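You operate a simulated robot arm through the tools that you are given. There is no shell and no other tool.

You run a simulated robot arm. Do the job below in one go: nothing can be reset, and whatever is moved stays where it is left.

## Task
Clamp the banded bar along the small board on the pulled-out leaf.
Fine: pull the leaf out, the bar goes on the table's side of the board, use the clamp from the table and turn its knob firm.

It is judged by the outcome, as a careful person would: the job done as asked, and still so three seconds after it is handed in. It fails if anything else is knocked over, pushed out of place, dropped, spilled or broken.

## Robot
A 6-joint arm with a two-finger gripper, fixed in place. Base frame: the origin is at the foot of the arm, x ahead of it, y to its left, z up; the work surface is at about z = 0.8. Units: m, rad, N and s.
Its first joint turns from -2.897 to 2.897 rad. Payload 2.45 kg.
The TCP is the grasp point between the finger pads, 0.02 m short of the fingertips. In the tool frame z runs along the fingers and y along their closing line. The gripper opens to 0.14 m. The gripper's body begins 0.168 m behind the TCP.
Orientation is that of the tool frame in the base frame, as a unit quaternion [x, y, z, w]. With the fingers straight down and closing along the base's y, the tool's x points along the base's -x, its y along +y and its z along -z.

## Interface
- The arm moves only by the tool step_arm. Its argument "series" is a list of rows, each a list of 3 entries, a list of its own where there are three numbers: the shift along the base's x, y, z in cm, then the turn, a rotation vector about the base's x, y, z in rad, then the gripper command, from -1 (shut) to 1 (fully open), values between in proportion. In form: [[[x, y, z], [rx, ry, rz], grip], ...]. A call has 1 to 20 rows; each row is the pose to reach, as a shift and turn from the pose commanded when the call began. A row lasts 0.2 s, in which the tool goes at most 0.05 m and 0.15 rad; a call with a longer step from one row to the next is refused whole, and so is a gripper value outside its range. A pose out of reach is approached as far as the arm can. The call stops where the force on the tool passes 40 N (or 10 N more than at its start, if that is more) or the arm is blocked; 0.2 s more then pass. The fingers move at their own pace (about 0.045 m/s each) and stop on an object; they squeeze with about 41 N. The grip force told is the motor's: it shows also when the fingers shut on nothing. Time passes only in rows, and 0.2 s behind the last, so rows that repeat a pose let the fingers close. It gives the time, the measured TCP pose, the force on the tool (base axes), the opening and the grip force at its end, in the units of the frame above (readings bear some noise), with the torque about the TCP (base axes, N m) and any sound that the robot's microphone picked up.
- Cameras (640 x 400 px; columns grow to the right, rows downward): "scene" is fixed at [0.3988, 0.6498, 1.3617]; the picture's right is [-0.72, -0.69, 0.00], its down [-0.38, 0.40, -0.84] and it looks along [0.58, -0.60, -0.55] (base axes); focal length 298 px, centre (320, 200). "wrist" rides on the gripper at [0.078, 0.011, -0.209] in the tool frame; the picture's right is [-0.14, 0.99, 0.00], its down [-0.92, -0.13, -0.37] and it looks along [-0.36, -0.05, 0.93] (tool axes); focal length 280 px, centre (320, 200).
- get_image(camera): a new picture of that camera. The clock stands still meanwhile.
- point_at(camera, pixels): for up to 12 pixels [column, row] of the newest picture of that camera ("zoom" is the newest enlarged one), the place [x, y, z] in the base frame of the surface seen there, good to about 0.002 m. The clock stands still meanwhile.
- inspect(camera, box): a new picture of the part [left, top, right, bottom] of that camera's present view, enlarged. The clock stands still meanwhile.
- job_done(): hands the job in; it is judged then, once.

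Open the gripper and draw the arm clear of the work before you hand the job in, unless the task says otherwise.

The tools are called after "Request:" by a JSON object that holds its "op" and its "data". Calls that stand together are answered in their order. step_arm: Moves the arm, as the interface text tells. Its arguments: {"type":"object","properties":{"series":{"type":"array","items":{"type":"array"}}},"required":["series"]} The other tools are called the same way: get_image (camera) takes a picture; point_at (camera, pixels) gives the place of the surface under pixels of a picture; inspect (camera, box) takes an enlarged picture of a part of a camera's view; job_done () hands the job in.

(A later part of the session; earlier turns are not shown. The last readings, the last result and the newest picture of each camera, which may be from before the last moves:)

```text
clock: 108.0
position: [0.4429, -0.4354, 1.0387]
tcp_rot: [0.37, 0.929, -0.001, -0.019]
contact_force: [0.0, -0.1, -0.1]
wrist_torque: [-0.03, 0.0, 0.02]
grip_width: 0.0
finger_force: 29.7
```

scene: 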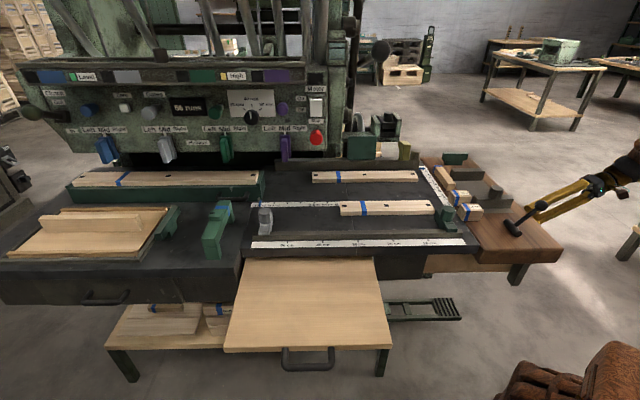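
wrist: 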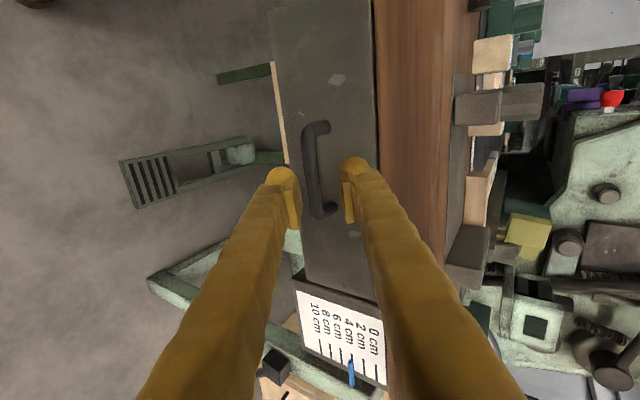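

Level at z 1.04. I turn +1.54 rad and swing over toward the leaf.

Request:
{"op": "step_arm", "data": {"series": [[[1.3, 4, 0], [0, 0, 0.12], -1], [[2.6, 8, 0], [0, 0, 0.24], -1], [[3.9, 12, 0], [0, 0, 0.36], -1], [[5.2, 16, 0], [0, 0, 0.48], -1], [[6.5, 20, 0], [0, 0, 0.6], -1], [[7.8, 24, 0], [0, 0, 0.72], -1], [[9.1, 28, 0], [0, 0, 0.84], -1], [[10.4, 32, 0], [0, 0, 0.96], -1], [[11.7, 36, 0], [0, 0, 1.08], -1], [[13, 40, 0], [0, 0, 1.2], -1], [[14.3, 44, 0], [0, 0, 1.32], -1], [[15.6, 48, 0], [0, 0, 1.44], -1], [[17, 52, 0], [0, 0, 1.543], -1], [[17.7, 56, 0], [0, 0, 1.543], -1]]}}

```text
clock: 111.0
position: [0.6223, 0.1263, 1.0408]
tcp_rot: [-0.384, 0.923, -0.014, -0.013]
contact_force: [-0.1, -1.1, -0.4]
wrist_torque: [0.04, 0.05, 0.02]
grip_width: 0.0
finger_force: 29.1
```

I tip the closed gripper level, outside the leaf, drop to z 0.79 and move in so that the camera looks along the leaf's top into the slot.

Request:
{"op": "step_arm", "data": {"series": [[[-0.5, 3.5, -1], [-0.1, -0.1, 0], -1], [[-1, 7, -2], [-0.2, -0.2, 0], -1], [[-1.5, 10.5, -3], [-0.3, -0.3, 0], -1], [[-2, 14, -4], [-0.4, -0.4, 0], -1], [[-2.5, 17.5, -5], [-0.5, -0.5, 0], -1], [[-3, 21, -6.5], [-0.6, -0.6, 0], -1], [[-3.5, 24.5, -8], [-0.7, -0.7, 0], -1], [[-4, 27.5, -9.5], [-0.8, -0.8, 0], -1], [[-4, 27.5, -13], [-0.9, -0.9, 0], -1], [[-4, 27.5, -17], [-1.0, -1.0, 0], -1], [[-4, 27.5, -21], [-1.096, -1.096, 0], -1], [[-4, 27.5, -25], [-1.096, -1.096, 0], -1], [[-1.5, 24.6, -25], [-1.096, -1.096, 0], -1], [[1, 21.7, -25], [-1.096, -1.096, 0], -1], [[3.5, 18.7, -25], [-1.096, -1.096, 0], -1], [[5.9, 15.8, -25], [-1.096, -1.096, 0], -1]]}}

Request:
{"op": "get_image", "data": {"camera": "wrist"}}

```text
clock: 114.4
position: [0.6794, 0.2817, 0.788]
tcp_rot: [-0.26, 0.661, -0.655, 0.257]
contact_force: [-0.3, -0.1, -0.7]
wrist_torque: [-0.01, 0.01, -0.02]
grip_width: 0.0
finger_force: 29.4
```

```text
taken
```

wrist: 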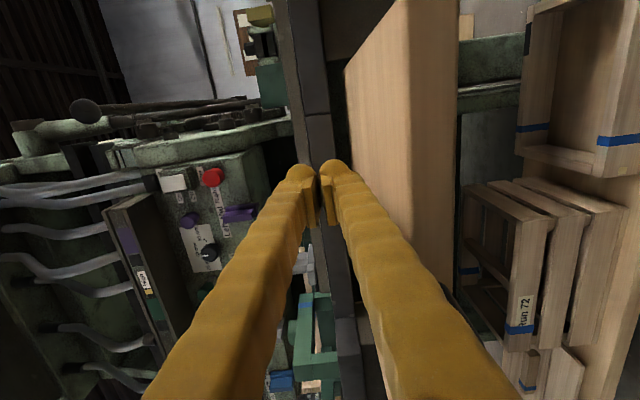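

Request:
{"op": "inspect", "data": {"camera": "wrist", "box": [290, 20, 410, 170]}}

Request:
{"op": "point_at", "data": {"camera": "wrist", "pixels": [[341, 100], [337, 80], [344, 120], [348, 90], [356, 120], [335, 110], [330, 90], [345, 140], [350, 75], [341, 140]]}}

Request:
{"op": "inspect", "data": {"camera": "wrist", "box": [280, 240, 380, 400]}}

```text
2.67 times, centred on (350, 95) of wrist
```

zoom: 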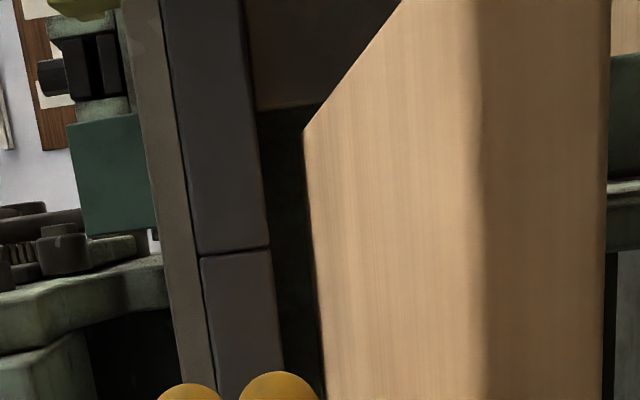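

```text
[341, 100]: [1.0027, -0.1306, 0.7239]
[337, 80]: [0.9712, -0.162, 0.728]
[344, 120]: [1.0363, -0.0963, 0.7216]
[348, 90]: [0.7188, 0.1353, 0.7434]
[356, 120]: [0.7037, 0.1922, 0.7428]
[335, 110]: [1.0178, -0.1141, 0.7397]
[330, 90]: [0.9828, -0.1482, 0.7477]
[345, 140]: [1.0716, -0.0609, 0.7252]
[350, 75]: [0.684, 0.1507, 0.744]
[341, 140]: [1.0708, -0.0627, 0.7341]
```

```text
2.50 times, centred on (330, 320) of wrist
```

zoom: 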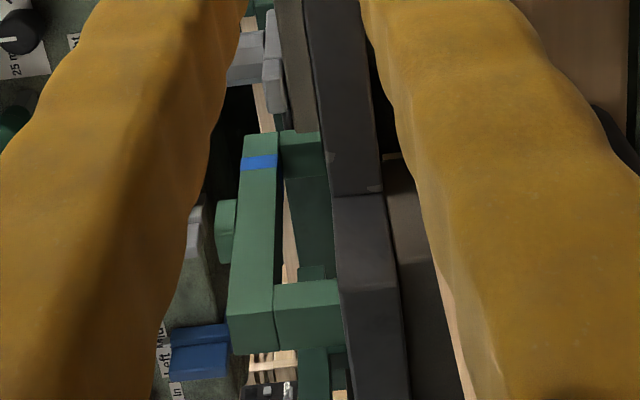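

The slot behind the leaf is empty: the leaf's back edge is already near the table edge and only the far frame (n = -0.80) shows behind, so the leaf is bare and fully out. The low view shows the green bridge as a U with two jaws (zoom 230-345, 130-350). I back off, rise and level to go and look at that corner closely.

Request:
{"op": "step_arm", "data": {"series": [[[-2.5, 2.5, 0], [0.1, 0.1, 0], -1], [[-5, 5, 1], [0.2, 0.2, 0], -1], [[-7.5, 7.5, 4], [0.3, 0.3, 0], -1], [[-9, 9, 8], [0.4, 0.4, 0], -1], [[-9, 9, 12.5], [0.5, 0.5, 0], -1], [[-9, 9, 17], [0.6, 0.6, 0], -1], [[-8, 8, 21], [0.7, 0.7, 0], -1], [[-6, 6, 24.5], [0.8, 0.8, 0], -0.5], [[-4, 3, 27], [0.9, 0.9, 0], 0], [[-1, 0, 29], [1.0, 1.0, 0], 0.5], [[2, -2, 31], [1.096, 1.096, 0], 1], [[5, -3, 32], [1.096, 1.096, 0], 1]]}}

Request:
{"op": "get_image", "data": {"camera": "wrist"}}

```text
clock: 117.0
position: [0.7313, 0.2521, 1.1107]
tcp_rot: [-0.384, 0.923, -0.013, -0.015]
contact_force: [-0.6, 0.3, 0.0]
wrist_torque: [0.05, -0.03, -0.01]
grip_width: 0.102
finger_force: 0.1
```

```text
taken
```

wrist: 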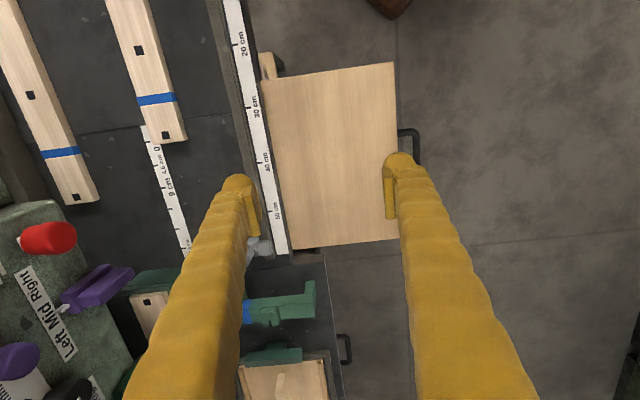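

I move toward the left corner and tilt the tool outward 0.5 rad so the camera looks at the green bridge and the tray.

Request:
{"op": "step_arm", "data": {"series": [[[3.5, 0.5, -1], [0.07, -0.07, 0], 1], [[7, 1, -2], [0.14, -0.14, 0], 1], [[10.5, 1.5, -3], [0.21, -0.21, 0], 1], [[14, 2, -4], [0.28, -0.28, 0], 1], [[17, 2.5, -5], [0.35, -0.35, 0], 1], [[19, 3, -6], [0.35, -0.35, 0], 1]]}}

Request:
{"op": "get_image", "data": {"camera": "wrist"}}

```text
clock: 118.4
position: [0.9211, 0.2816, 1.051]
tcp_rot: [-0.372, 0.9, 0.081, 0.213]
contact_force: [-0.2, -0.2, 0.1]
wrist_torque: [0.01, 0.01, -0.01]
grip_width: 0.1401
finger_force: 0.0
```

```text
taken
```

wrist: 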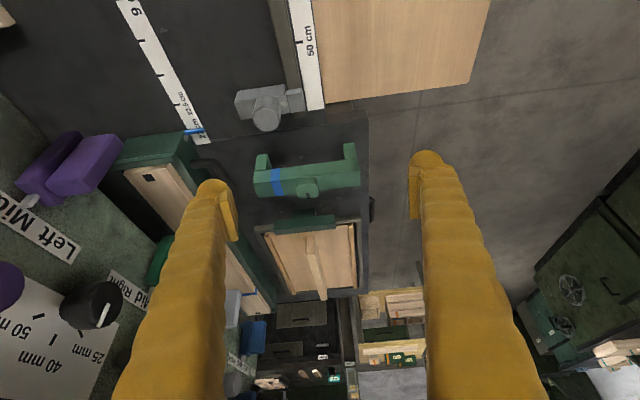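

Now the bridge (305,180), tray (310,255) and green box are in view. I zoom in closely and measure the bridge.

Request:
{"op": "inspect", "data": {"camera": "wrist", "box": [240, 130, 380, 220]}}

Request:
{"op": "point_at", "data": {"camera": "wrist", "pixels": [[258, 185], [355, 175], [265, 160], [350, 150], [305, 182], [306, 195], [255, 172], [358, 165], [272, 155], [343, 148], [310, 165], [300, 165]]}}

Request:
{"op": "inspect", "data": {"camera": "wrist", "box": [240, 200, 390, 310]}}

Request:
{"op": "inspect", "data": {"camera": "wrist", "box": [230, 270, 430, 400]}}

```text
4.44 times, centred on (310, 175) of wrist
```

zoom: 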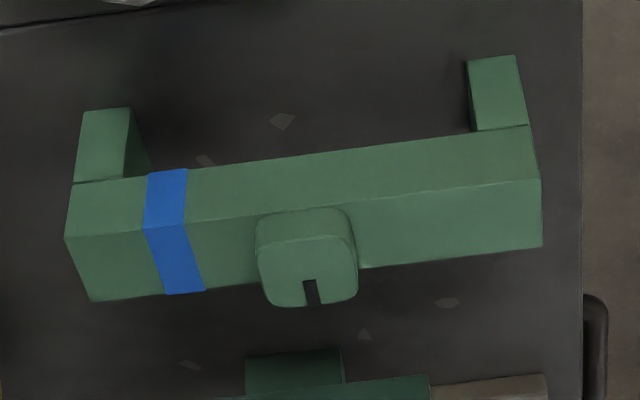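

```text
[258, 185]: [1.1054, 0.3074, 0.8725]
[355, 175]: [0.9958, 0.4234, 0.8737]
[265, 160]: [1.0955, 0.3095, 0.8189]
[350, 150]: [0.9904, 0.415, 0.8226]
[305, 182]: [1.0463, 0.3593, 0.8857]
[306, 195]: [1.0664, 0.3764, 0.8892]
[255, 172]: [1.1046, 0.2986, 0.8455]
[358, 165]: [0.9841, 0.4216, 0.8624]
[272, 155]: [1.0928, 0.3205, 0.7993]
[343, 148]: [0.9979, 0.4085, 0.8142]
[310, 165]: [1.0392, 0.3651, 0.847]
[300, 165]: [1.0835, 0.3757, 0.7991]
```

```text
3.64 times, centred on (315, 255) of wrist
```

zoom: 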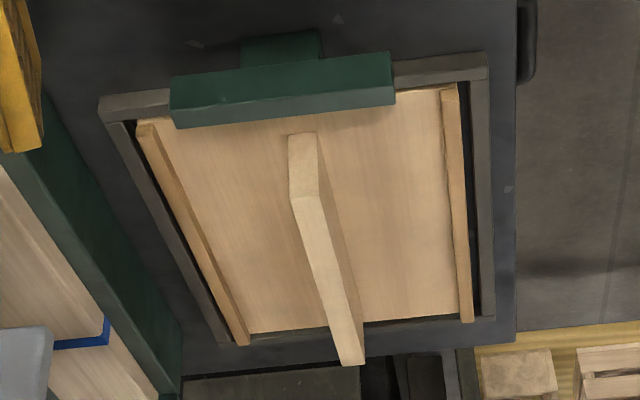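

```text
3.08 times, centred on (330, 335) of wrist
```

zoom: 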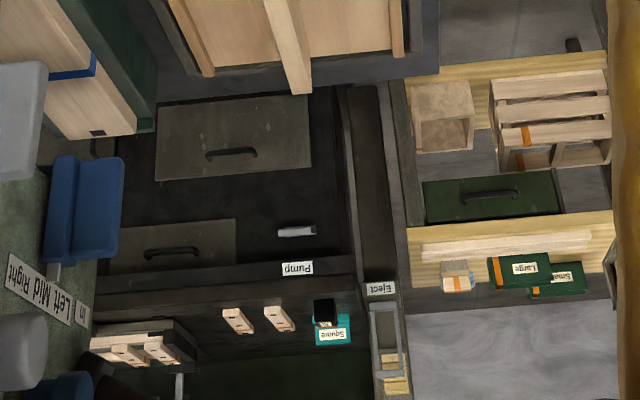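

The bridge is a U-shaped clamp: beam 17 cm, jaws 2 cm thick at both ends, knob with a slot on top. Zoom pictures seem to reach beyond the normal frame, so I use edge boxes of the scene camera to see what lies left and right of the usual view.

Request:
{"op": "inspect", "data": {"camera": "scene", "box": [0, 0, 20, 400]}}

Request:
{"op": "inspect", "data": {"camera": "scene", "box": [620, 0, 640, 400]}}

Request:
{"op": "inspect", "data": {"camera": "scene", "box": [0, 380, 640, 400]}}

Request:
{"op": "inspect", "data": {"camera": "wrist", "box": [620, 0, 640, 400]}}

```text
1.00 times, centred on (10, 200) of scene (not enlarged: the box is as wide or as high as the picture)
```

zoom: 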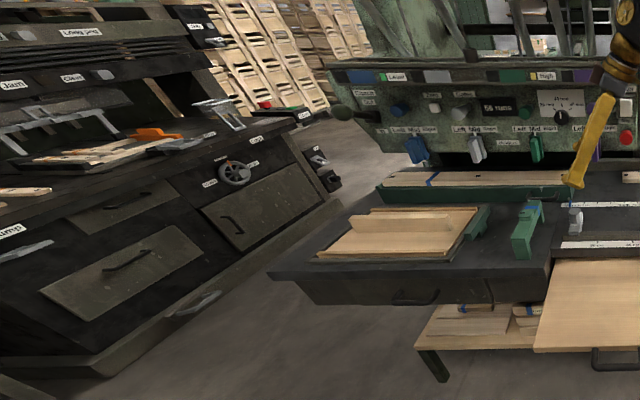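

```text
1.00 times, centred on (630, 200) of scene (not enlarged: the box is as wide or as high as the picture)
```

zoom: 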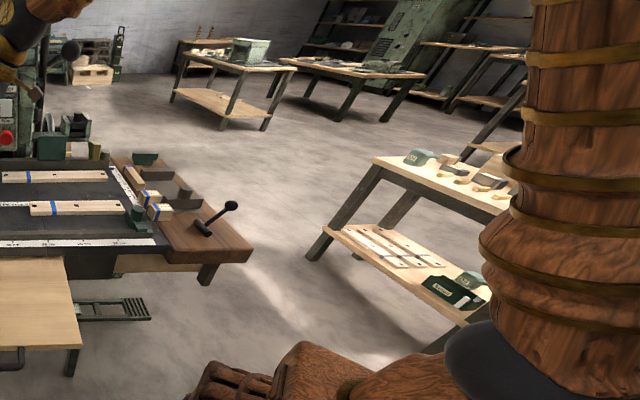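

```text
1.00 times, centred on (320, 390) of scene (not enlarged: the box is as wide or as high as the picture)
```

zoom: 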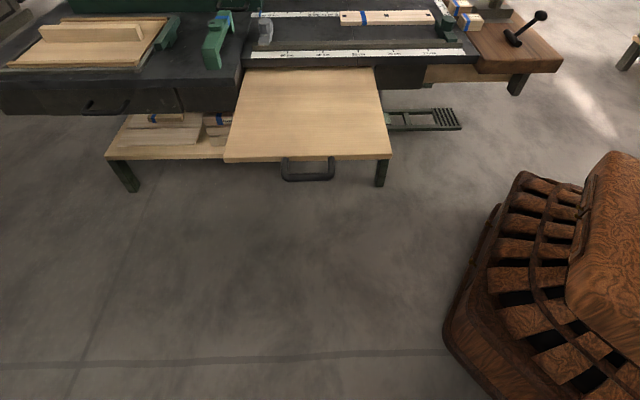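

```text
1.00 times, centred on (630, 200) of wrist (not enlarged: the box is as wide or as high as the picture)
```

zoom: 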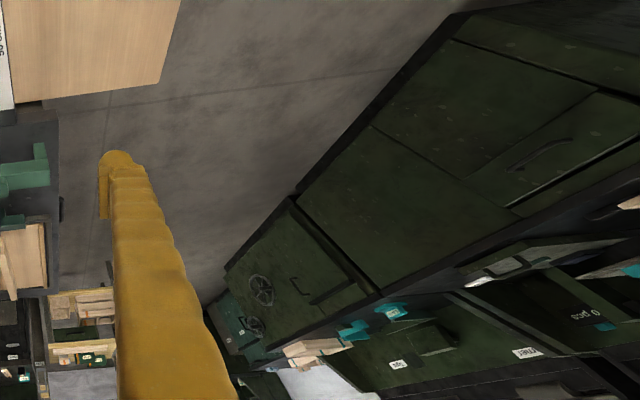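

The wider left view reveals another dark machine with a bench, panels and an orange clamp-like thing at about (155,133). I re-take that view and measure points on it.

Request:
{"op": "inspect", "data": {"camera": "scene", "box": [0, 0, 20, 400]}}

Request:
{"op": "point_at", "data": {"camera": "zoom", "pixels": [[155, 133], [100, 155], [60, 158], [20, 190], [235, 175], [130, 258], [250, 215], [195, 300], [130, 170], [215, 110], [20, 250], [300, 115]]}}

Request:
{"op": "inspect", "data": {"camera": "wrist", "box": [0, 380, 640, 400]}}

Request:
{"op": "inspect", "data": {"camera": "wrist", "box": [620, 380, 640, 400]}}

```text
1.00 times, centred on (10, 200) of scene (not enlarged: the box is as wide or as high as the picture)
```

zoom: 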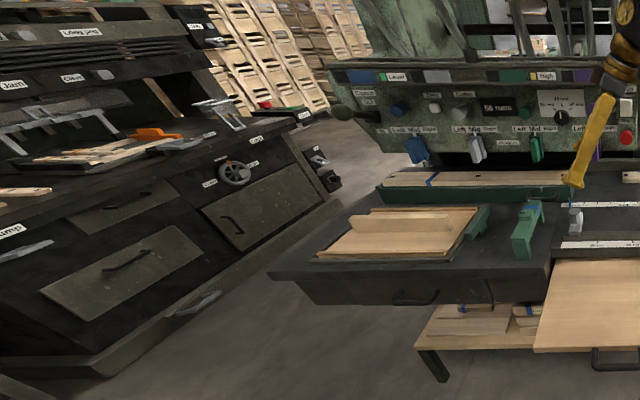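

```text
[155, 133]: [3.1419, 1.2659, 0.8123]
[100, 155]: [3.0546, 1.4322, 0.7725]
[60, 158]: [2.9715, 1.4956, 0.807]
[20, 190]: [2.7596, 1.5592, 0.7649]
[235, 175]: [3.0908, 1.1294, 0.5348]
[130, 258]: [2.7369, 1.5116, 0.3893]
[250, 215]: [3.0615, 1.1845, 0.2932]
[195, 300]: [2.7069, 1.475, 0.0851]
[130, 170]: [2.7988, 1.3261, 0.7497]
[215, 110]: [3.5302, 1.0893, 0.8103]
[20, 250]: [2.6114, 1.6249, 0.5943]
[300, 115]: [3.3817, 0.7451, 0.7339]
```

```text
1.00 times, centred on (320, 390) of wrist (not enlarged: the box is as wide or as high as the picture)
```

zoom: 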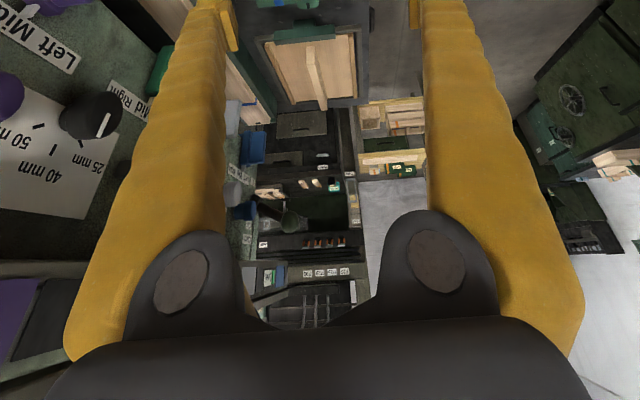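

```text
16.00 times, centred on (630, 390) of wrist
```

zoom: 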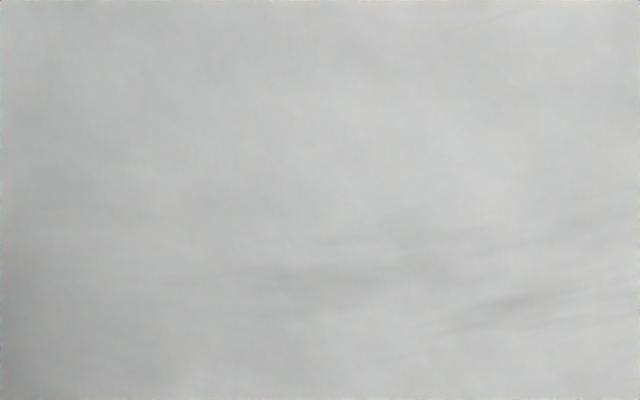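

That machine is 3 m off. I check the bench on the right in the same manner, whether any of it lies within reach.

Request:
{"op": "inspect", "data": {"camera": "scene", "box": [620, 0, 640, 400]}}

Request:
{"op": "point_at", "data": {"camera": "zoom", "pixels": [[380, 160], [420, 158], [440, 195], [490, 205], [460, 175], [485, 180], [345, 235], [380, 245], [440, 300], [450, 290]]}}

Request:
{"op": "inspect", "data": {"camera": "scene", "box": [600, 100, 640, 260]}}

```text
1.00 times, centred on (630, 200) of scene (not enlarged: the box is as wide or as high as the picture)
```

zoom: 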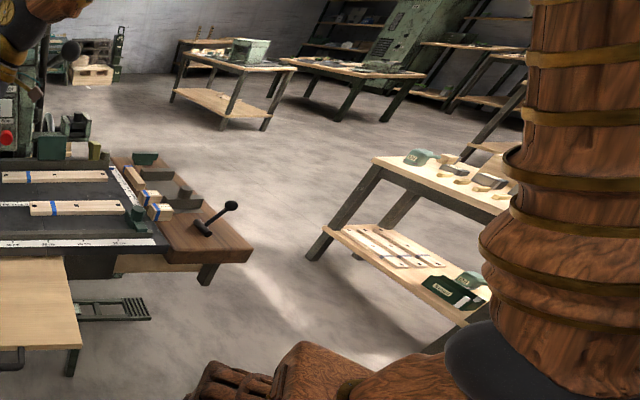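

```text
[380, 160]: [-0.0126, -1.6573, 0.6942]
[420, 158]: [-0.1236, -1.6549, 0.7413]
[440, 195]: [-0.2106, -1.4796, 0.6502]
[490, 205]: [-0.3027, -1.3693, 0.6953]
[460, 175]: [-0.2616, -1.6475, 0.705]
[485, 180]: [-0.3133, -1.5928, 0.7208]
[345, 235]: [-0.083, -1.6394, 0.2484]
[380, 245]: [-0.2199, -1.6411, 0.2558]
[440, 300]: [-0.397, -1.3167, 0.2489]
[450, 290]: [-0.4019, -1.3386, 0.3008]
```

```text
2.50 times, centred on (620, 180) of scene
```

zoom: 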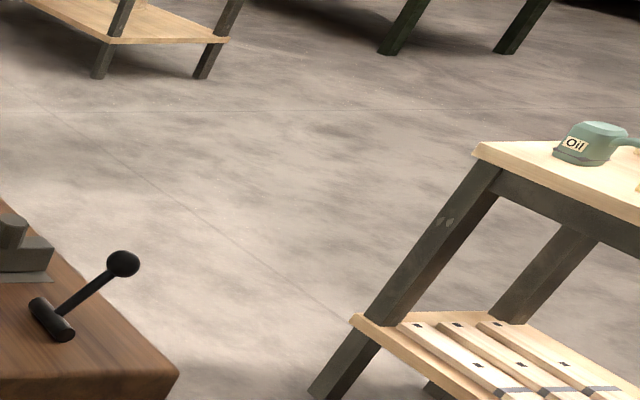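

The other bench is over 1.4 m away too. So within reach there are the bare leaf, plank A (the smaller of the two boards), the square banded bar on the brown table, and possibly the U-clamp. I go over the square bar to look at it and its neighbours closely.

Request:
{"op": "step_arm", "data": {"series": [[[-3.5, -1.5, 2], [-0.07, 0.07, 0], 1], [[-7, -3.5, 3], [-0.14, 0.14, 0], 1], [[-10, -6.5, 4], [-0.21, 0.21, 0], 1], [[-13, -10, 4], [-0.28, 0.28, 0], 1], [[-15, -14, 4], [-0.35, 0.35, 0], 1], [[-17, -18, 4], [-0.35, 0.35, 0], 1], [[-19, -22, 4], [-0.35, 0.35, 0], 1], [[-20, -26.5, 4], [-0.35, 0.35, 0], 1], [[-21, -31, 4], [-0.35, 0.35, 0], 1], [[-22, -35.5, 3], [-0.35, 0.35, 0], 1], [[-22.5, -40, 2], [-0.35, 0.35, 0], 1], [[-22.5, -44.5, 1], [-0.35, 0.35, 0], 1], [[-22.5, -49, 0], [-0.35, 0.35, 0], 1], [[-22.5, -53.5, 0], [-0.35, 0.35, 0], 1], [[-22.5, -58, -1], [-0.35, 0.35, 0], 1], [[-22.5, -62.5, -2], [-0.35, 0.35, 0], 1], [[-22.5, -67, -4], [-0.35, 0.35, 0], 1], [[-22.5, -71, -6], [-0.35, 0.35, 0], 1]]}}

Request:
{"op": "get_image", "data": {"camera": "wrist"}}

```text
clock: 122.2
position: [0.6924, -0.4278, 0.9881]
tcp_rot: [-0.384, 0.923, -0.014, -0.015]
contact_force: [-0.1, 0.8, 0.6]
wrist_torque: [0.03, -0.03, 0.02]
grip_width: 0.1402
finger_force: 0.1
```

```text
taken
```

wrist: 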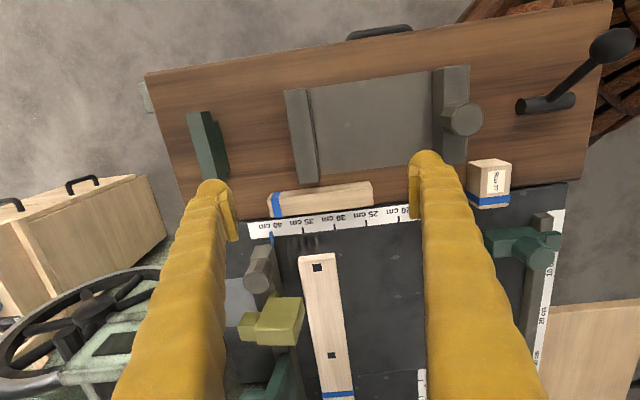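

The square bar lies at (320,200), next to the ruler's edge, with the grey fixture behind it. I zoom in and measure.

Request:
{"op": "inspect", "data": {"camera": "wrist", "box": [240, 150, 400, 250]}}

Request:
{"op": "point_at", "data": {"camera": "wrist", "pixels": [[272, 195], [370, 184], [373, 203], [268, 215], [320, 198], [308, 180], [300, 150], [290, 92], [455, 150], [490, 200], [395, 210], [250, 225]]}}

Request:
{"op": "inspect", "data": {"camera": "wrist", "box": [270, 50, 520, 210]}}

Request:
{"op": "inspect", "data": {"camera": "wrist", "box": [220, 220, 420, 400]}}

```text
4.00 times, centred on (320, 200) of wrist
```

zoom: 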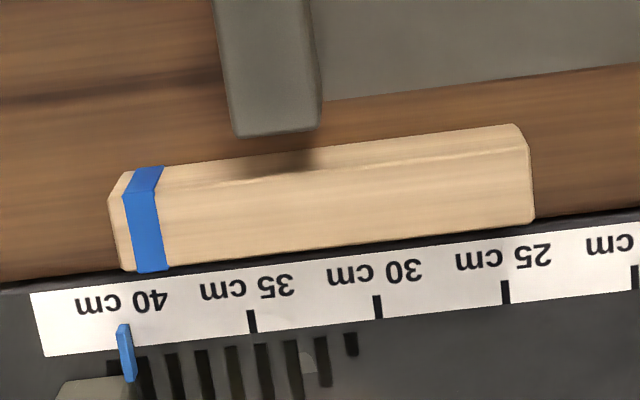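

```text
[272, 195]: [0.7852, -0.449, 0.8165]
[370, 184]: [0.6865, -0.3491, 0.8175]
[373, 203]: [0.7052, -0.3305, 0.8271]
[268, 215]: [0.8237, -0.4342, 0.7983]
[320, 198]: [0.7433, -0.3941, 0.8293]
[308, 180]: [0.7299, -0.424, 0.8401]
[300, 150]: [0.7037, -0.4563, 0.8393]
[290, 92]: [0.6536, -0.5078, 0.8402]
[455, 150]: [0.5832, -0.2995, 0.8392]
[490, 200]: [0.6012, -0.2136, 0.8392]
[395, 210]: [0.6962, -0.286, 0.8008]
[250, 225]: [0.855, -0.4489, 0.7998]
```

```text
2.50 times, centred on (395, 130) of wrist
```

zoom: 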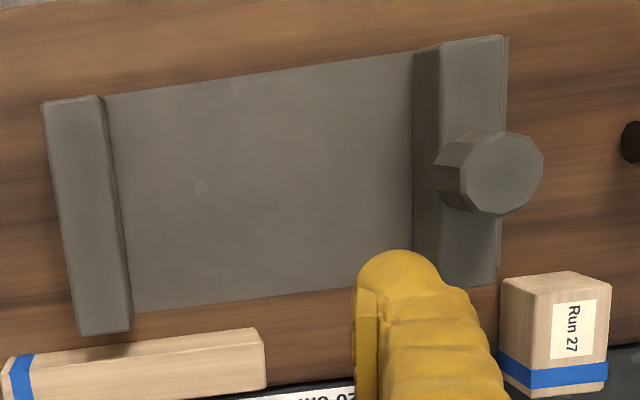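

```text
2.22 times, centred on (320, 310) of wrist
```

zoom: 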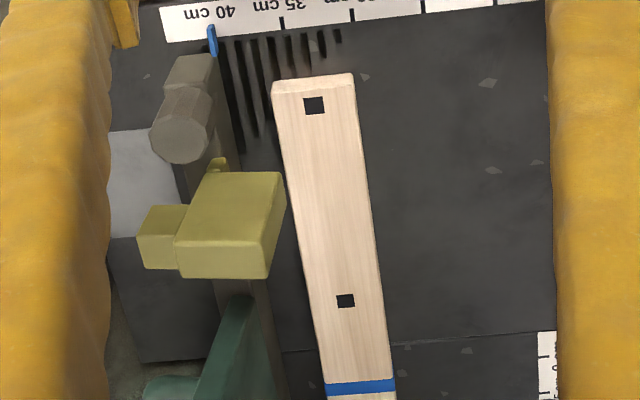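

The square bar measures about 0.147 x 0.03 x 0.03 m (e 0.236-0.267, n -0.88 to -0.732). My reading: the bar is this one, the small board is plank A (the other plank is larger), and the clamp is the U-shaped one. First I test whether the U-clamp can be reached with a tilted tool; I straighten the small residual tilt and go toward it high up.

Request:
{"op": "step_arm", "data": {"series": [[[0, 2, 3], [0.037, -0.017, -0.003], 1], [[0.5, 6, 6], [0.037, -0.017, -0.003], 1], [[1, 10.5, 8], [0.037, -0.017, -0.003], 1], [[2, 15, 9], [0.037, -0.017, -0.003], 1], [[3, 19.5, 9], [0.037, -0.017, -0.003], 1], [[4, 24, 9], [0.037, -0.017, -0.003], 1], [[5, 28.5, 9], [0.037, -0.017, -0.003], 1], [[6, 33, 9], [0.037, -0.017, -0.003], 1], [[7, 37.5, 9], [0.037, -0.017, -0.003], 1]]}}

```text
refused: row 2 steps farther than a row can; nothing moved
```

Row 2 was just over 5 cm; I resend with shorter steps.

Request:
{"op": "step_arm", "data": {"series": [[[0, 2, 3], [0.037, -0.017, -0.003], 1], [[0.5, 5.5, 5.5], [0.037, -0.017, -0.003], 1], [[1, 9.5, 7.5], [0.037, -0.017, -0.003], 1], [[2, 14, 8.5], [0.037, -0.017, -0.003], 1], [[3, 18.5, 9], [0.037, -0.017, -0.003], 1], [[4, 23, 9], [0.037, -0.017, -0.003], 1], [[5, 27.5, 9], [0.037, -0.017, -0.003], 1], [[6, 32, 9], [0.037, -0.017, -0.003], 1], [[7, 36.5, 9], [0.037, -0.017, -0.003], 1]]}}

```text
clock: 124.2
position: [0.7648, -0.0652, 1.0793]
tcp_rot: [-0.382, 0.924, 0.0, 0.0]
contact_force: [-0.7, 0.0, 0.2]
wrist_torque: [0.0, -0.01, -0.04]
grip_width: 0.1398
finger_force: 0.1
```

Tilt is straight again. I now turn -1.57 rad (to close along the beam's width) while moving to [0.78,0.36,1.10].

Request:
{"op": "step_arm", "data": {"series": [[[0, 3.5, 0.5], [0, 0, -0.131], 0.5], [[0, 7, 1], [0, 0, -0.262], 0], [[0, 10.5, 1.5], [0, 0, -0.393], 0], [[0, 14, 2], [0, 0, -0.524], 0], [[0, 17.5, 2], [0, 0, -0.655], 0], [[0, 21, 2], [0, 0, -0.786], 0], [[0, 24.5, 2], [0, 0, -0.917], 0], [[0, 28, 2], [0, 0, -1.048], 0], [[0.5, 31.5, 2], [0, 0, -1.179], 0], [[1, 35, 2], [0, 0, -1.31], 0], [[1.5, 38.5, 2], [0, 0, -1.441], 0], [[1.5, 42, 2], [0, 0, -1.571], 0]]}}

Request:
{"op": "get_image", "data": {"camera": "wrist"}}

```text
clock: 126.8
position: [0.7826, 0.3569, 1.1015]
tcp_rot: [0.385, 0.923, 0.0, 0.001]
contact_force: [-0.2, 0.2, 0.0]
wrist_torque: [-0.02, -0.01, 0.01]
grip_width: 0.0699
finger_force: 0.1
```

```text
taken
```

wrist: 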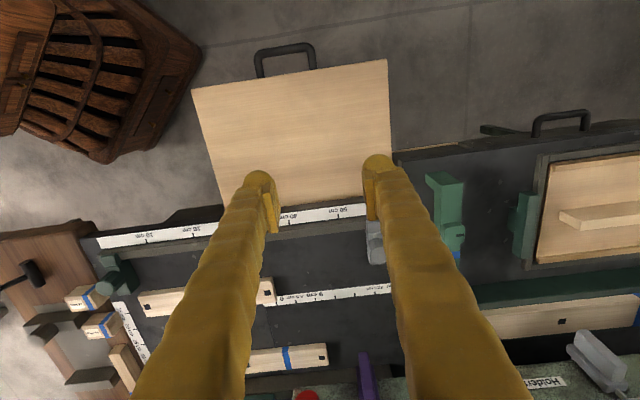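

There is a thin tan strip along the left table's front edge near (435,148). I zoom in on it.

Request:
{"op": "inspect", "data": {"camera": "wrist", "box": [380, 90, 620, 200]}}

Request:
{"op": "point_at", "data": {"camera": "wrist", "pixels": [[430, 149], [460, 145], [400, 153], [500, 128], [485, 130], [565, 120], [540, 125], [440, 160], [530, 145], [600, 130]]}}

```text
2.67 times, centred on (500, 145) of wrist
```

zoom: 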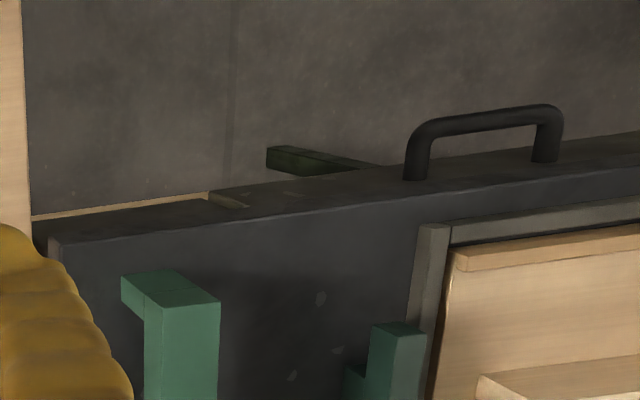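

```text
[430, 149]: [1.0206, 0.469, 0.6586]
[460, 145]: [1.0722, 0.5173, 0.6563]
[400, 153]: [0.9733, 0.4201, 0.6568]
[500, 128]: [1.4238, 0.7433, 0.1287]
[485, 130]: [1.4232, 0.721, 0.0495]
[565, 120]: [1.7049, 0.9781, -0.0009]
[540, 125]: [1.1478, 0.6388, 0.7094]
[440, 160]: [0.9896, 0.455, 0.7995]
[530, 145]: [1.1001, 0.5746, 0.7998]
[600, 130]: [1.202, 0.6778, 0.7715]
```

That strip is only the lower edge of the left table's front. I carry on with the reach test: tilt the tool 0.7 rad (pointing down and toward the machine) near the clamp.

Request:
{"op": "step_arm", "data": {"series": [[[1.5, 2, -1], [-0.1, -0.1, 0], 0], [[3, 4, -2], [-0.2, -0.2, 0], 0], [[4.5, 6, -3], [-0.3, -0.3, 0], 0], [[6, 8, -4], [-0.4, -0.4, 0], 0], [[7.8, 10.3, -5], [-0.495, -0.495, 0], 0]]}}

```text
clock: 128.0
position: [0.8606, 0.4587, 1.0507]
tcp_rot: [0.361, 0.867, -0.131, 0.318]
contact_force: [0.1, 0.5, 1.9]
wrist_torque: [0.1, 0.02, 0.0]
grip_width: 0.0699
finger_force: 0.0
```

Reached. I now add a 0.35 rad tilt outward and move to about 10 cm short of the clamp's near end.

Request:
{"op": "step_arm", "data": {"series": [[[2, -0.5, -1], [0.085, -0.085, 0], 0], [[4, -1, -3], [0.17, -0.17, 0], 0], [[6.5, -1.5, -6], [0.247, -0.247, 0], 0], [[9.3, -2.3, -9.5], [0.247, -0.247, 0], 0], [[9.3, -2.3, -9.5], [0.247, -0.247, 0], 0]]}}

Request:
{"op": "get_image", "data": {"camera": "wrist"}}

Request:
{"op": "get_image", "data": {"camera": "scene"}}

```text
clock: 129.2
position: [0.9505, 0.4347, 0.9556]
tcp_rot: [0.408, 0.831, 0.022, 0.376]
contact_force: [0.4, -0.1, -0.2]
wrist_torque: [0.02, -0.03, -0.01]
grip_width: 0.0699
finger_force: 0.1
```

```text
taken
```

wrist: 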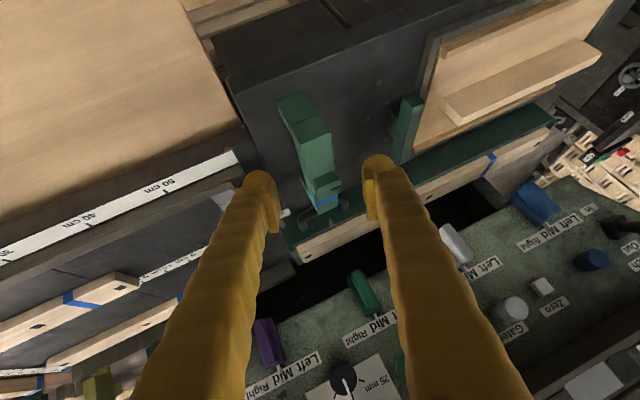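

```text
taken
```

scene: 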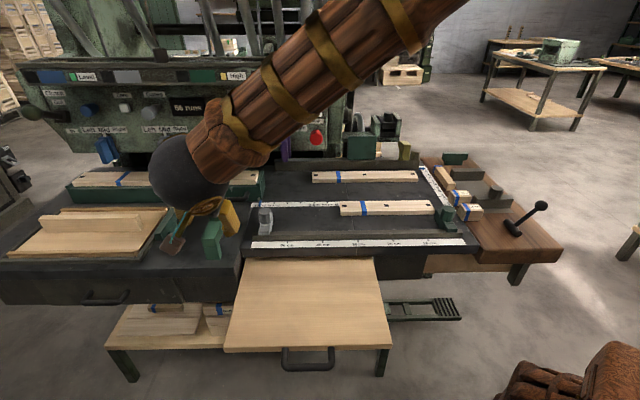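

The tilted pose near the clamp is reached within 3 mm, so the clamp is in reach. The scene view is clear too; I advance along the finger axis to 4 cm short and look again.

Request:
{"op": "step_arm", "data": {"series": [[[1.12, -0.6, -3.65], [0, 0, 0], 0], [[3.69, -1.68, -6.5], [0, 0, 0], 0], [[3.69, -1.68, -6.5], [0, 0, 0], 0]]}}

Request:
{"op": "get_image", "data": {"camera": "wrist"}}

Request:
{"op": "inspect", "data": {"camera": "scene", "box": [140, 170, 300, 280]}}

```text
clock: 130.0
position: [0.988, 0.4185, 0.8929]
tcp_rot: [0.41, 0.831, 0.022, 0.375]
contact_force: [-0.7, -0.4, -0.8]
wrist_torque: [0.03, -0.01, 0.0]
grip_width: 0.07
finger_force: 0.2
```

```text
taken
```

wrist: 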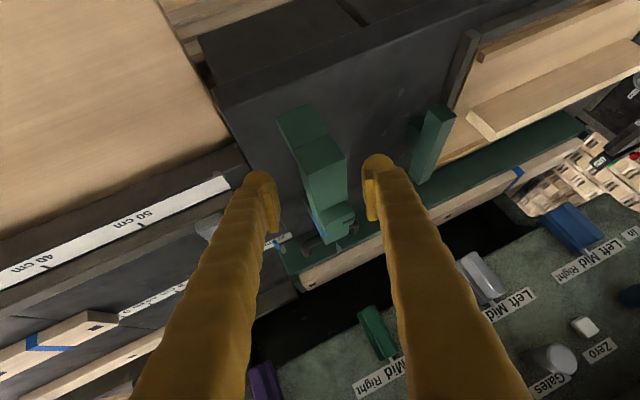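

```text
3.64 times, centred on (220, 225) of scene
```

zoom: 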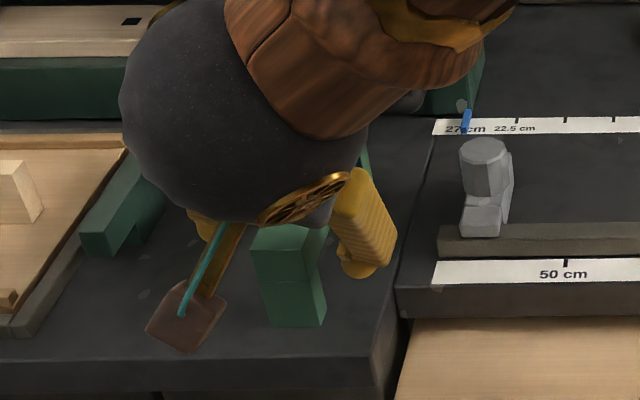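

The clamp's beam lies centred between the fingers (320,170). I advance the last 4 cm.

Request:
{"op": "step_arm", "data": {"series": [[[1.29, -0.54, -1.43], [0, 0, 0], 0], [[2.7, -1.1, -3.0], [0, 0, 0], 0], [[2.7, -1.1, -3.0], [0, 0, 0], 0]]}}

Request:
{"op": "get_image", "data": {"camera": "wrist"}}

Request:
{"op": "inspect", "data": {"camera": "scene", "box": [140, 170, 300, 280]}}

```text
clock: 130.8
position: [1.0157, 0.4076, 0.8611]
tcp_rot: [0.409, 0.832, 0.022, 0.374]
contact_force: [-0.4, -0.5, 0.1]
wrist_torque: [0.02, 0.0, -0.01]
grip_width: 0.07
finger_force: 0.0
```

```text
taken
```

wrist: 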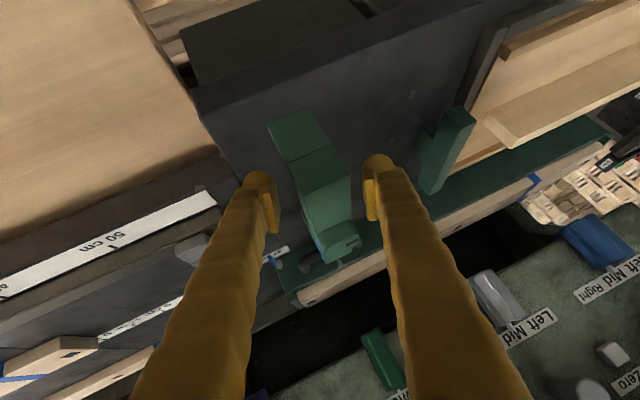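

```text
3.64 times, centred on (220, 225) of scene
```

zoom: 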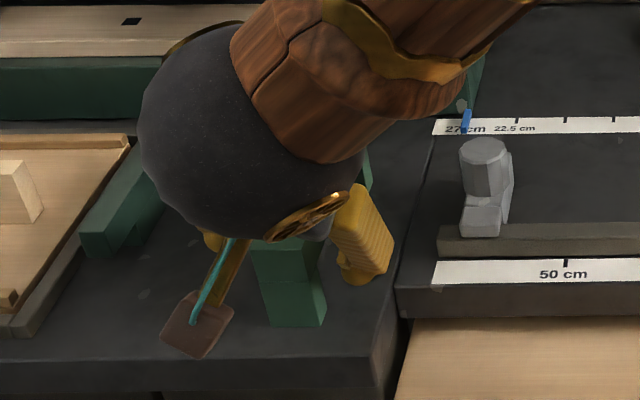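

Reached without contact, the fingers straddling the beam's near end. I try to bring the fingers more upright across the beam (tilt back 0.25 rad) so the pads meet its sides flat.

Request:
{"op": "step_arm", "data": {"series": [[[0, 0, 0], [-0.06, 0.06, 0], 0], [[0, 0, 0], [-0.12, 0.12, 0], 0], [[0, 0, 0], [-0.177, 0.177, 0], 0], [[0, 0, 0], [-0.177, 0.177, 0], 0]]}}

Request:
{"op": "get_image", "data": {"camera": "wrist"}}

```text
clock: 131.8
position: [1.0174, 0.408, 0.8604]
tcp_rot: [0.375, 0.86, -0.089, 0.336]
contact_force: [0.2, 0.5, 0.1]
wrist_torque: [-0.01, 0.02, 0.0]
grip_width: 0.07
finger_force: 0.0
```

```text
taken
```

wrist: 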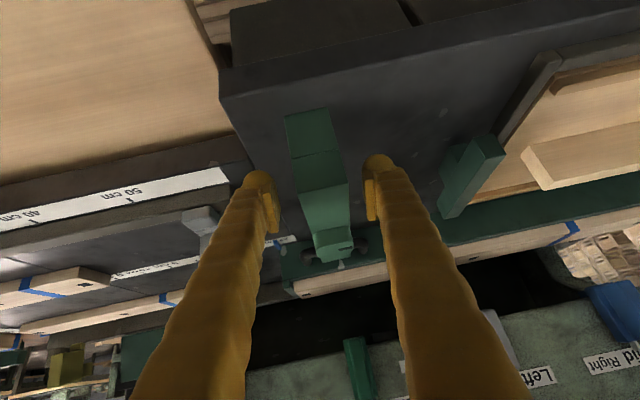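

It still holds position; I take out the last 0.1 rad too, so the pads are square to the beam.

Request:
{"op": "step_arm", "data": {"series": [[[0, 0, 0], [-0.04, 0.04, 0], 0], [[0, 0, 0], [-0.071, 0.071, 0], 0], [[0, 0, 0], [-0.071, 0.071, 0], 0]]}}

Request:
{"op": "get_image", "data": {"camera": "wrist"}}

Request:
{"op": "inspect", "data": {"camera": "scene", "box": [140, 170, 300, 280]}}

```text
clock: 132.6
position: [1.015, 0.4085, 0.8604]
tcp_rot: [0.36, 0.867, -0.132, 0.317]
contact_force: [1.1, 0.0, 0.2]
wrist_torque: [0.0, 0.02, 0.0]
grip_width: 0.0701
finger_force: 0.1
```

```text
taken
```

wrist: 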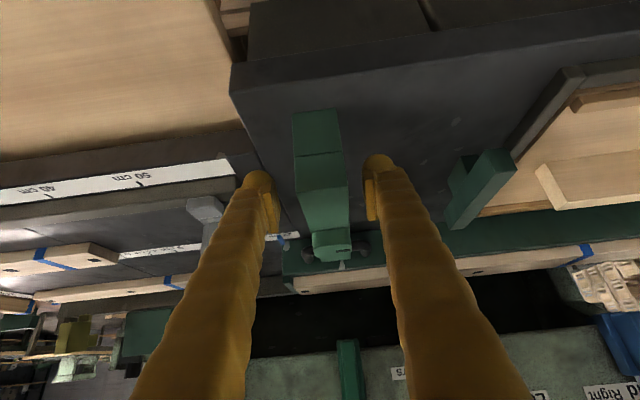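

```text
3.64 times, centred on (220, 225) of scene
```

zoom: 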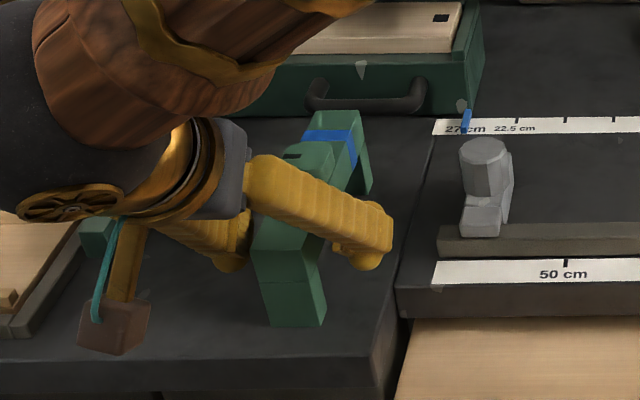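

The tool now reaches the clamp with the pads square to the beam. While here I look closer at the tray and its small board at the right of this view.

Request:
{"op": "inspect", "data": {"camera": "wrist", "box": [600, 40, 640, 280]}}

Request:
{"op": "inspect", "data": {"camera": "wrist", "box": [430, 100, 640, 240]}}

Request:
{"op": "point_at", "data": {"camera": "wrist", "pixels": [[545, 172], [570, 195], [560, 205], [620, 160], [600, 180], [590, 150], [475, 190], [500, 160], [465, 175], [560, 90], [610, 100], [490, 205]]}}

```text
1.67 times, centred on (620, 160) of wrist
```

zoom: 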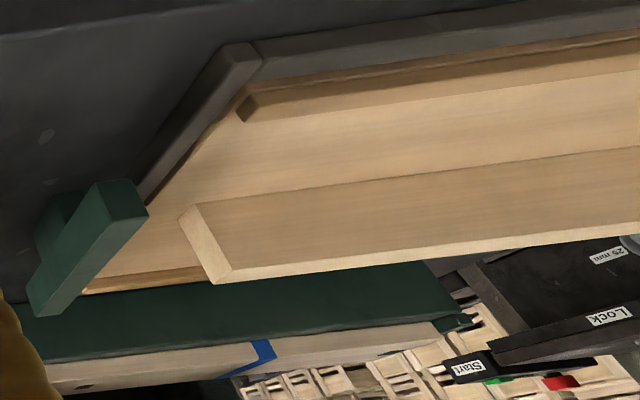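

```text
2.86 times, centred on (535, 170) of wrist
```

zoom: 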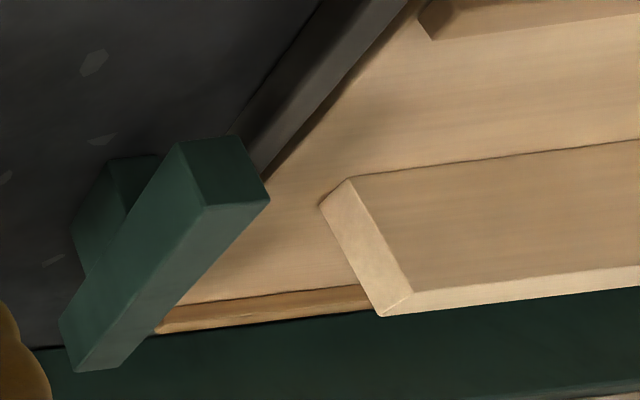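

```text
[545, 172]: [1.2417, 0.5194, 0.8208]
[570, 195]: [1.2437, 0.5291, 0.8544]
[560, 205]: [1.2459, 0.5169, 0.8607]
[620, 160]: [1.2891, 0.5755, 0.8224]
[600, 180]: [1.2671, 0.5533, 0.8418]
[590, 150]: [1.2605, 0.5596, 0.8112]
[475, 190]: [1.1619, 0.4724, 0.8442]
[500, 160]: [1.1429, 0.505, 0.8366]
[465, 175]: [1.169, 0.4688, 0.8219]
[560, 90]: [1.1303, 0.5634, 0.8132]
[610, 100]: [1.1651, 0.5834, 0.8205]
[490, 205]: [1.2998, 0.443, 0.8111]
```

The tray's board seems part of that tray and lies beyond reach, so I keep to plank A as the small board. The clamp grasp pose works ([1.015,0.4085,0.860]); I leave it for later, back out along the finger axis and rise.

Request:
{"op": "step_arm", "data": {"series": [[[-1.5, 1.5, 2.5], [0, 0, 0], 0], [[-3, 3, 5], [0, 0, 0], 0], [[-4.55, 4.55, 8], [0, 0, 0], 0], [[-6, 4.55, 12], [0.05, 0.05, 0], 0], [[-9, 4, 15], [0.15, 0.15, 0], 0], [[-12, 2, 18], [0.25, 0.25, 0], 0], [[-15, 0, 20.5], [0.35, 0.35, 0], 0], [[-18, -3, 22], [0.45, 0.45, 0], 0], [[-21, -6, 23], [0.495, 0.495, 0], 0], [[-23, -10, 23], [0.495, 0.495, 0], 0], [[-24, -14.5, 23], [0.495, 0.495, 0], 0], [[-24, -19, 23], [0.495, 0.495, 0], 0]]}}

Request:
{"op": "get_image", "data": {"camera": "scene"}}

```text
clock: 135.2
position: [0.7739, 0.2167, 1.0884]
tcp_rot: [0.383, 0.924, -0.001, 0.001]
contact_force: [0.5, -0.3, 0.6]
wrist_torque: [-0.02, 0.03, -0.02]
grip_width: 0.0699
finger_force: 0.1
```

```text
taken
```

scene: 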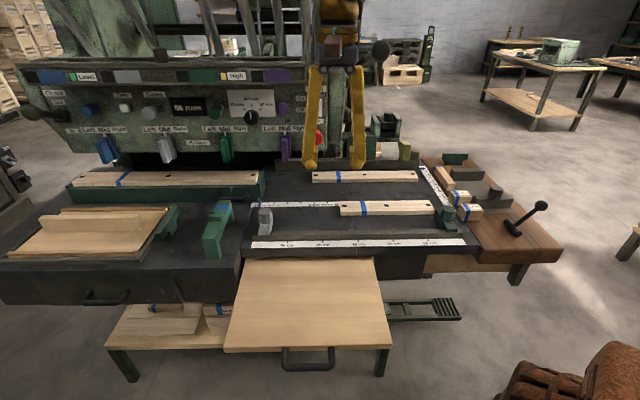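

The clamp stands untouched. I briefly check the boards on the lower shelf at (165,320) for size and place before settling on plank A.

Request:
{"op": "inspect", "data": {"camera": "scene", "box": [100, 290, 250, 370]}}

Request:
{"op": "point_at", "data": {"camera": "scene", "pixels": [[160, 325], [135, 333], [190, 318], [165, 308], [150, 309], [205, 330], [220, 308], [218, 325]]}}

```text
4.27 times, centred on (175, 330) of scene
```

zoom: 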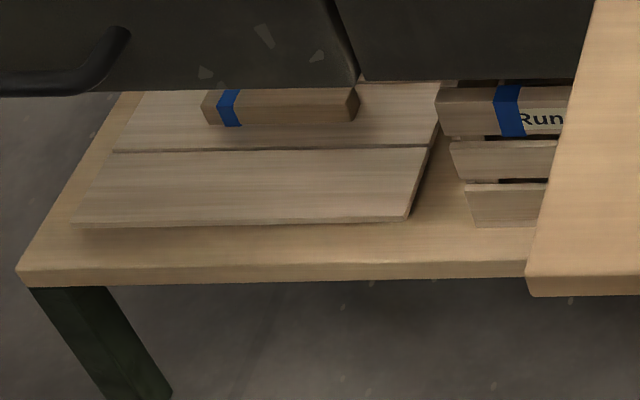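

```text
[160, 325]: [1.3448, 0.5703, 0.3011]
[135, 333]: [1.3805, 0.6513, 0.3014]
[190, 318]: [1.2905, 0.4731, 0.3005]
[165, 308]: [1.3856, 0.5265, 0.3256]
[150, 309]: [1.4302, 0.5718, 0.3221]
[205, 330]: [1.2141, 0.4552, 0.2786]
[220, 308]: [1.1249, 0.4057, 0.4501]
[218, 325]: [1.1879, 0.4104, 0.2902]
```

Those are far and low, out of reach. I turn +1.57 rad to close across plank A's width and move above its middle.

Request:
{"op": "step_arm", "data": {"series": [[[0, -2.5, 0], [0, 0, 0.131], 0], [[0, -5, 0], [0, 0, 0.262], 0], [[0, -7.5, 0], [0, 0, 0.393], 0], [[0, -10, 0], [0, 0, 0.524], 0], [[0, -12.5, 0], [0, 0, 0.655], 0], [[0.5, -15, -1], [0, 0, 0.786], 0], [[0.5, -17.5, -2], [0, 0, 0.917], 0], [[1, -20, -3], [0, 0, 1.048], 0], [[1, -22.5, -4.5], [0, 0, 1.179], 0], [[1.5, -25, -6], [0, 0, 1.31], 0], [[2, -27.5, -7.5], [0, 0, 1.441], 0], [[2, -29.5, -9], [0, 0, 1.571], 0]]}}

Request:
{"op": "get_image", "data": {"camera": "wrist"}}

```text
clock: 137.8
position: [0.7967, -0.0784, 1.0006]
tcp_rot: [-0.384, 0.923, 0.0, 0.002]
contact_force: [0.7, 0.2, 0.1]
wrist_torque: [-0.02, 0.02, -0.05]
grip_width: 0.0699
finger_force: 0.1
```

```text
taken
```

wrist: 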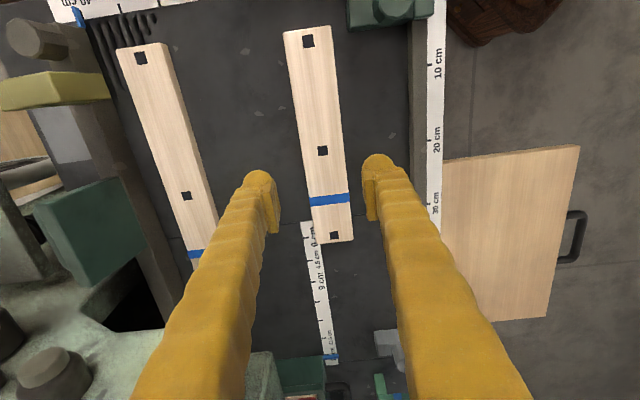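

Plank A runs from (305,30) to (335,240), right between the fingers. I measure its edges precisely.

Request:
{"op": "point_at", "data": {"camera": "wrist", "pixels": [[286, 33], [328, 28], [316, 240], [351, 235], [305, 150], [341, 150], [297, 100], [335, 100], [313, 220], [349, 220], [322, 150], [330, 200]]}}

Request:
{"op": "inspect", "data": {"camera": "wrist", "box": [250, 0, 400, 260]}}

```text
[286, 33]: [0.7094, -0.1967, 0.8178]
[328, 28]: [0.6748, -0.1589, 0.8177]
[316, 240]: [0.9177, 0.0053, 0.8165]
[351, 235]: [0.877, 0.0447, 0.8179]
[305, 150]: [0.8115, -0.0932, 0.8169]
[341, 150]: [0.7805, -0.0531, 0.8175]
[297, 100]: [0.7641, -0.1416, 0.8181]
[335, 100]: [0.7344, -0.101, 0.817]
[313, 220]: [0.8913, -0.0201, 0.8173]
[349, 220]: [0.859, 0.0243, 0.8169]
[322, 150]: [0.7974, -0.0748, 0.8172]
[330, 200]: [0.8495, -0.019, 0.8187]
```

```text
1.54 times, centred on (325, 130) of wrist
```

zoom: 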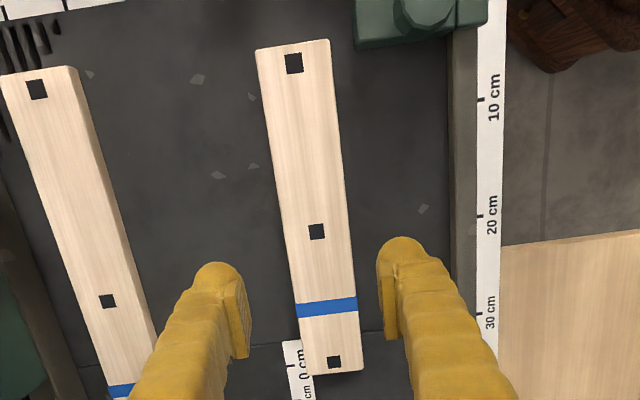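

Plank A: e 0.362-0.654, n -0.643 to -0.589, top z 0.817 (0.29 x 0.05 x 0.017 m), well centred under the gripper. I descend so that the tips stop 3 mm above the table.

Request:
{"op": "step_arm", "data": {"series": [[[0, 0, -4.5], [0, 0, 0], 0], [[0, 0, -9], [0, 0, 0], 0], [[0, 0, -13], [0, 0, 0], 0], [[0, 0, -16], [0, 0, 0], 0], [[0, 0, -17.6], [0, 0, 0], 0], [[0, 0, -17.6], [0, 0, 0], 0]]}}

Request:
{"op": "get_image", "data": {"camera": "wrist"}}

Request:
{"op": "inspect", "data": {"camera": "scene", "box": [310, 150, 470, 250]}}

```text
clock: 139.2
position: [0.7967, -0.0765, 0.8241]
tcp_rot: [-0.382, 0.924, 0.0, 0.001]
contact_force: [0.2, 0.3, 0.1]
wrist_torque: [0.01, -0.03, 0.03]
grip_width: 0.0697
finger_force: 0.1
```

```text
taken
```

wrist: 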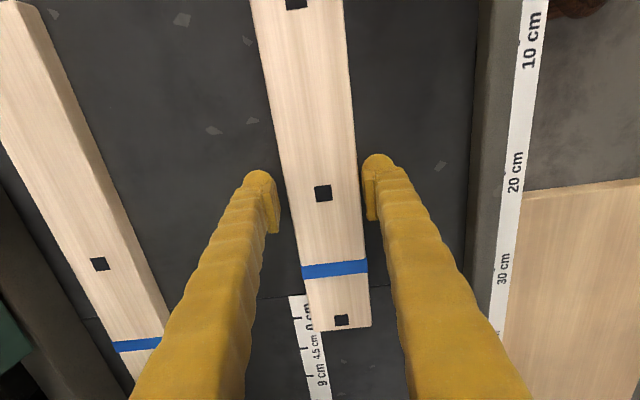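

```text
4.00 times, centred on (390, 200) of scene
```

zoom: 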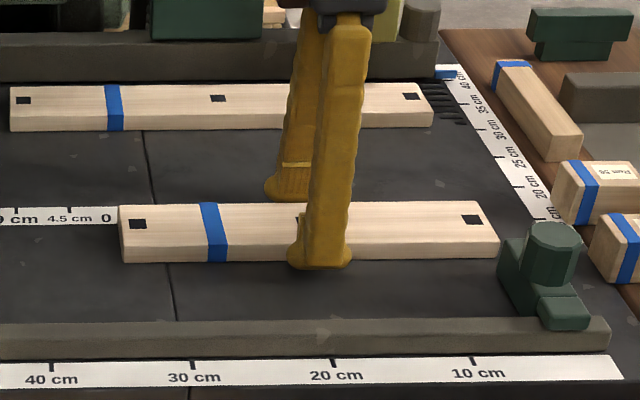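

The fingers straddle the plank's middle, tips just above the table. I close on it.

Request:
{"op": "step_arm", "data": {"series": [[[0, 0, 0], [0, 0, 0], -1], [[0, 0, 0], [0, 0, 0], -1], [[0, 0, 0], [0, 0, 0], -1], [[0, 0, 0], [0, 0, 0], -1]]}}

```text
clock: 140.2
position: [0.7972, -0.0759, 0.8251]
tcp_rot: [-0.382, 0.924, -0.001, 0.0]
contact_force: [0.3, -0.2, -0.2]
wrist_torque: [0.06, -0.04, -0.02]
grip_width: 0.0587
finger_force: 41.2
```

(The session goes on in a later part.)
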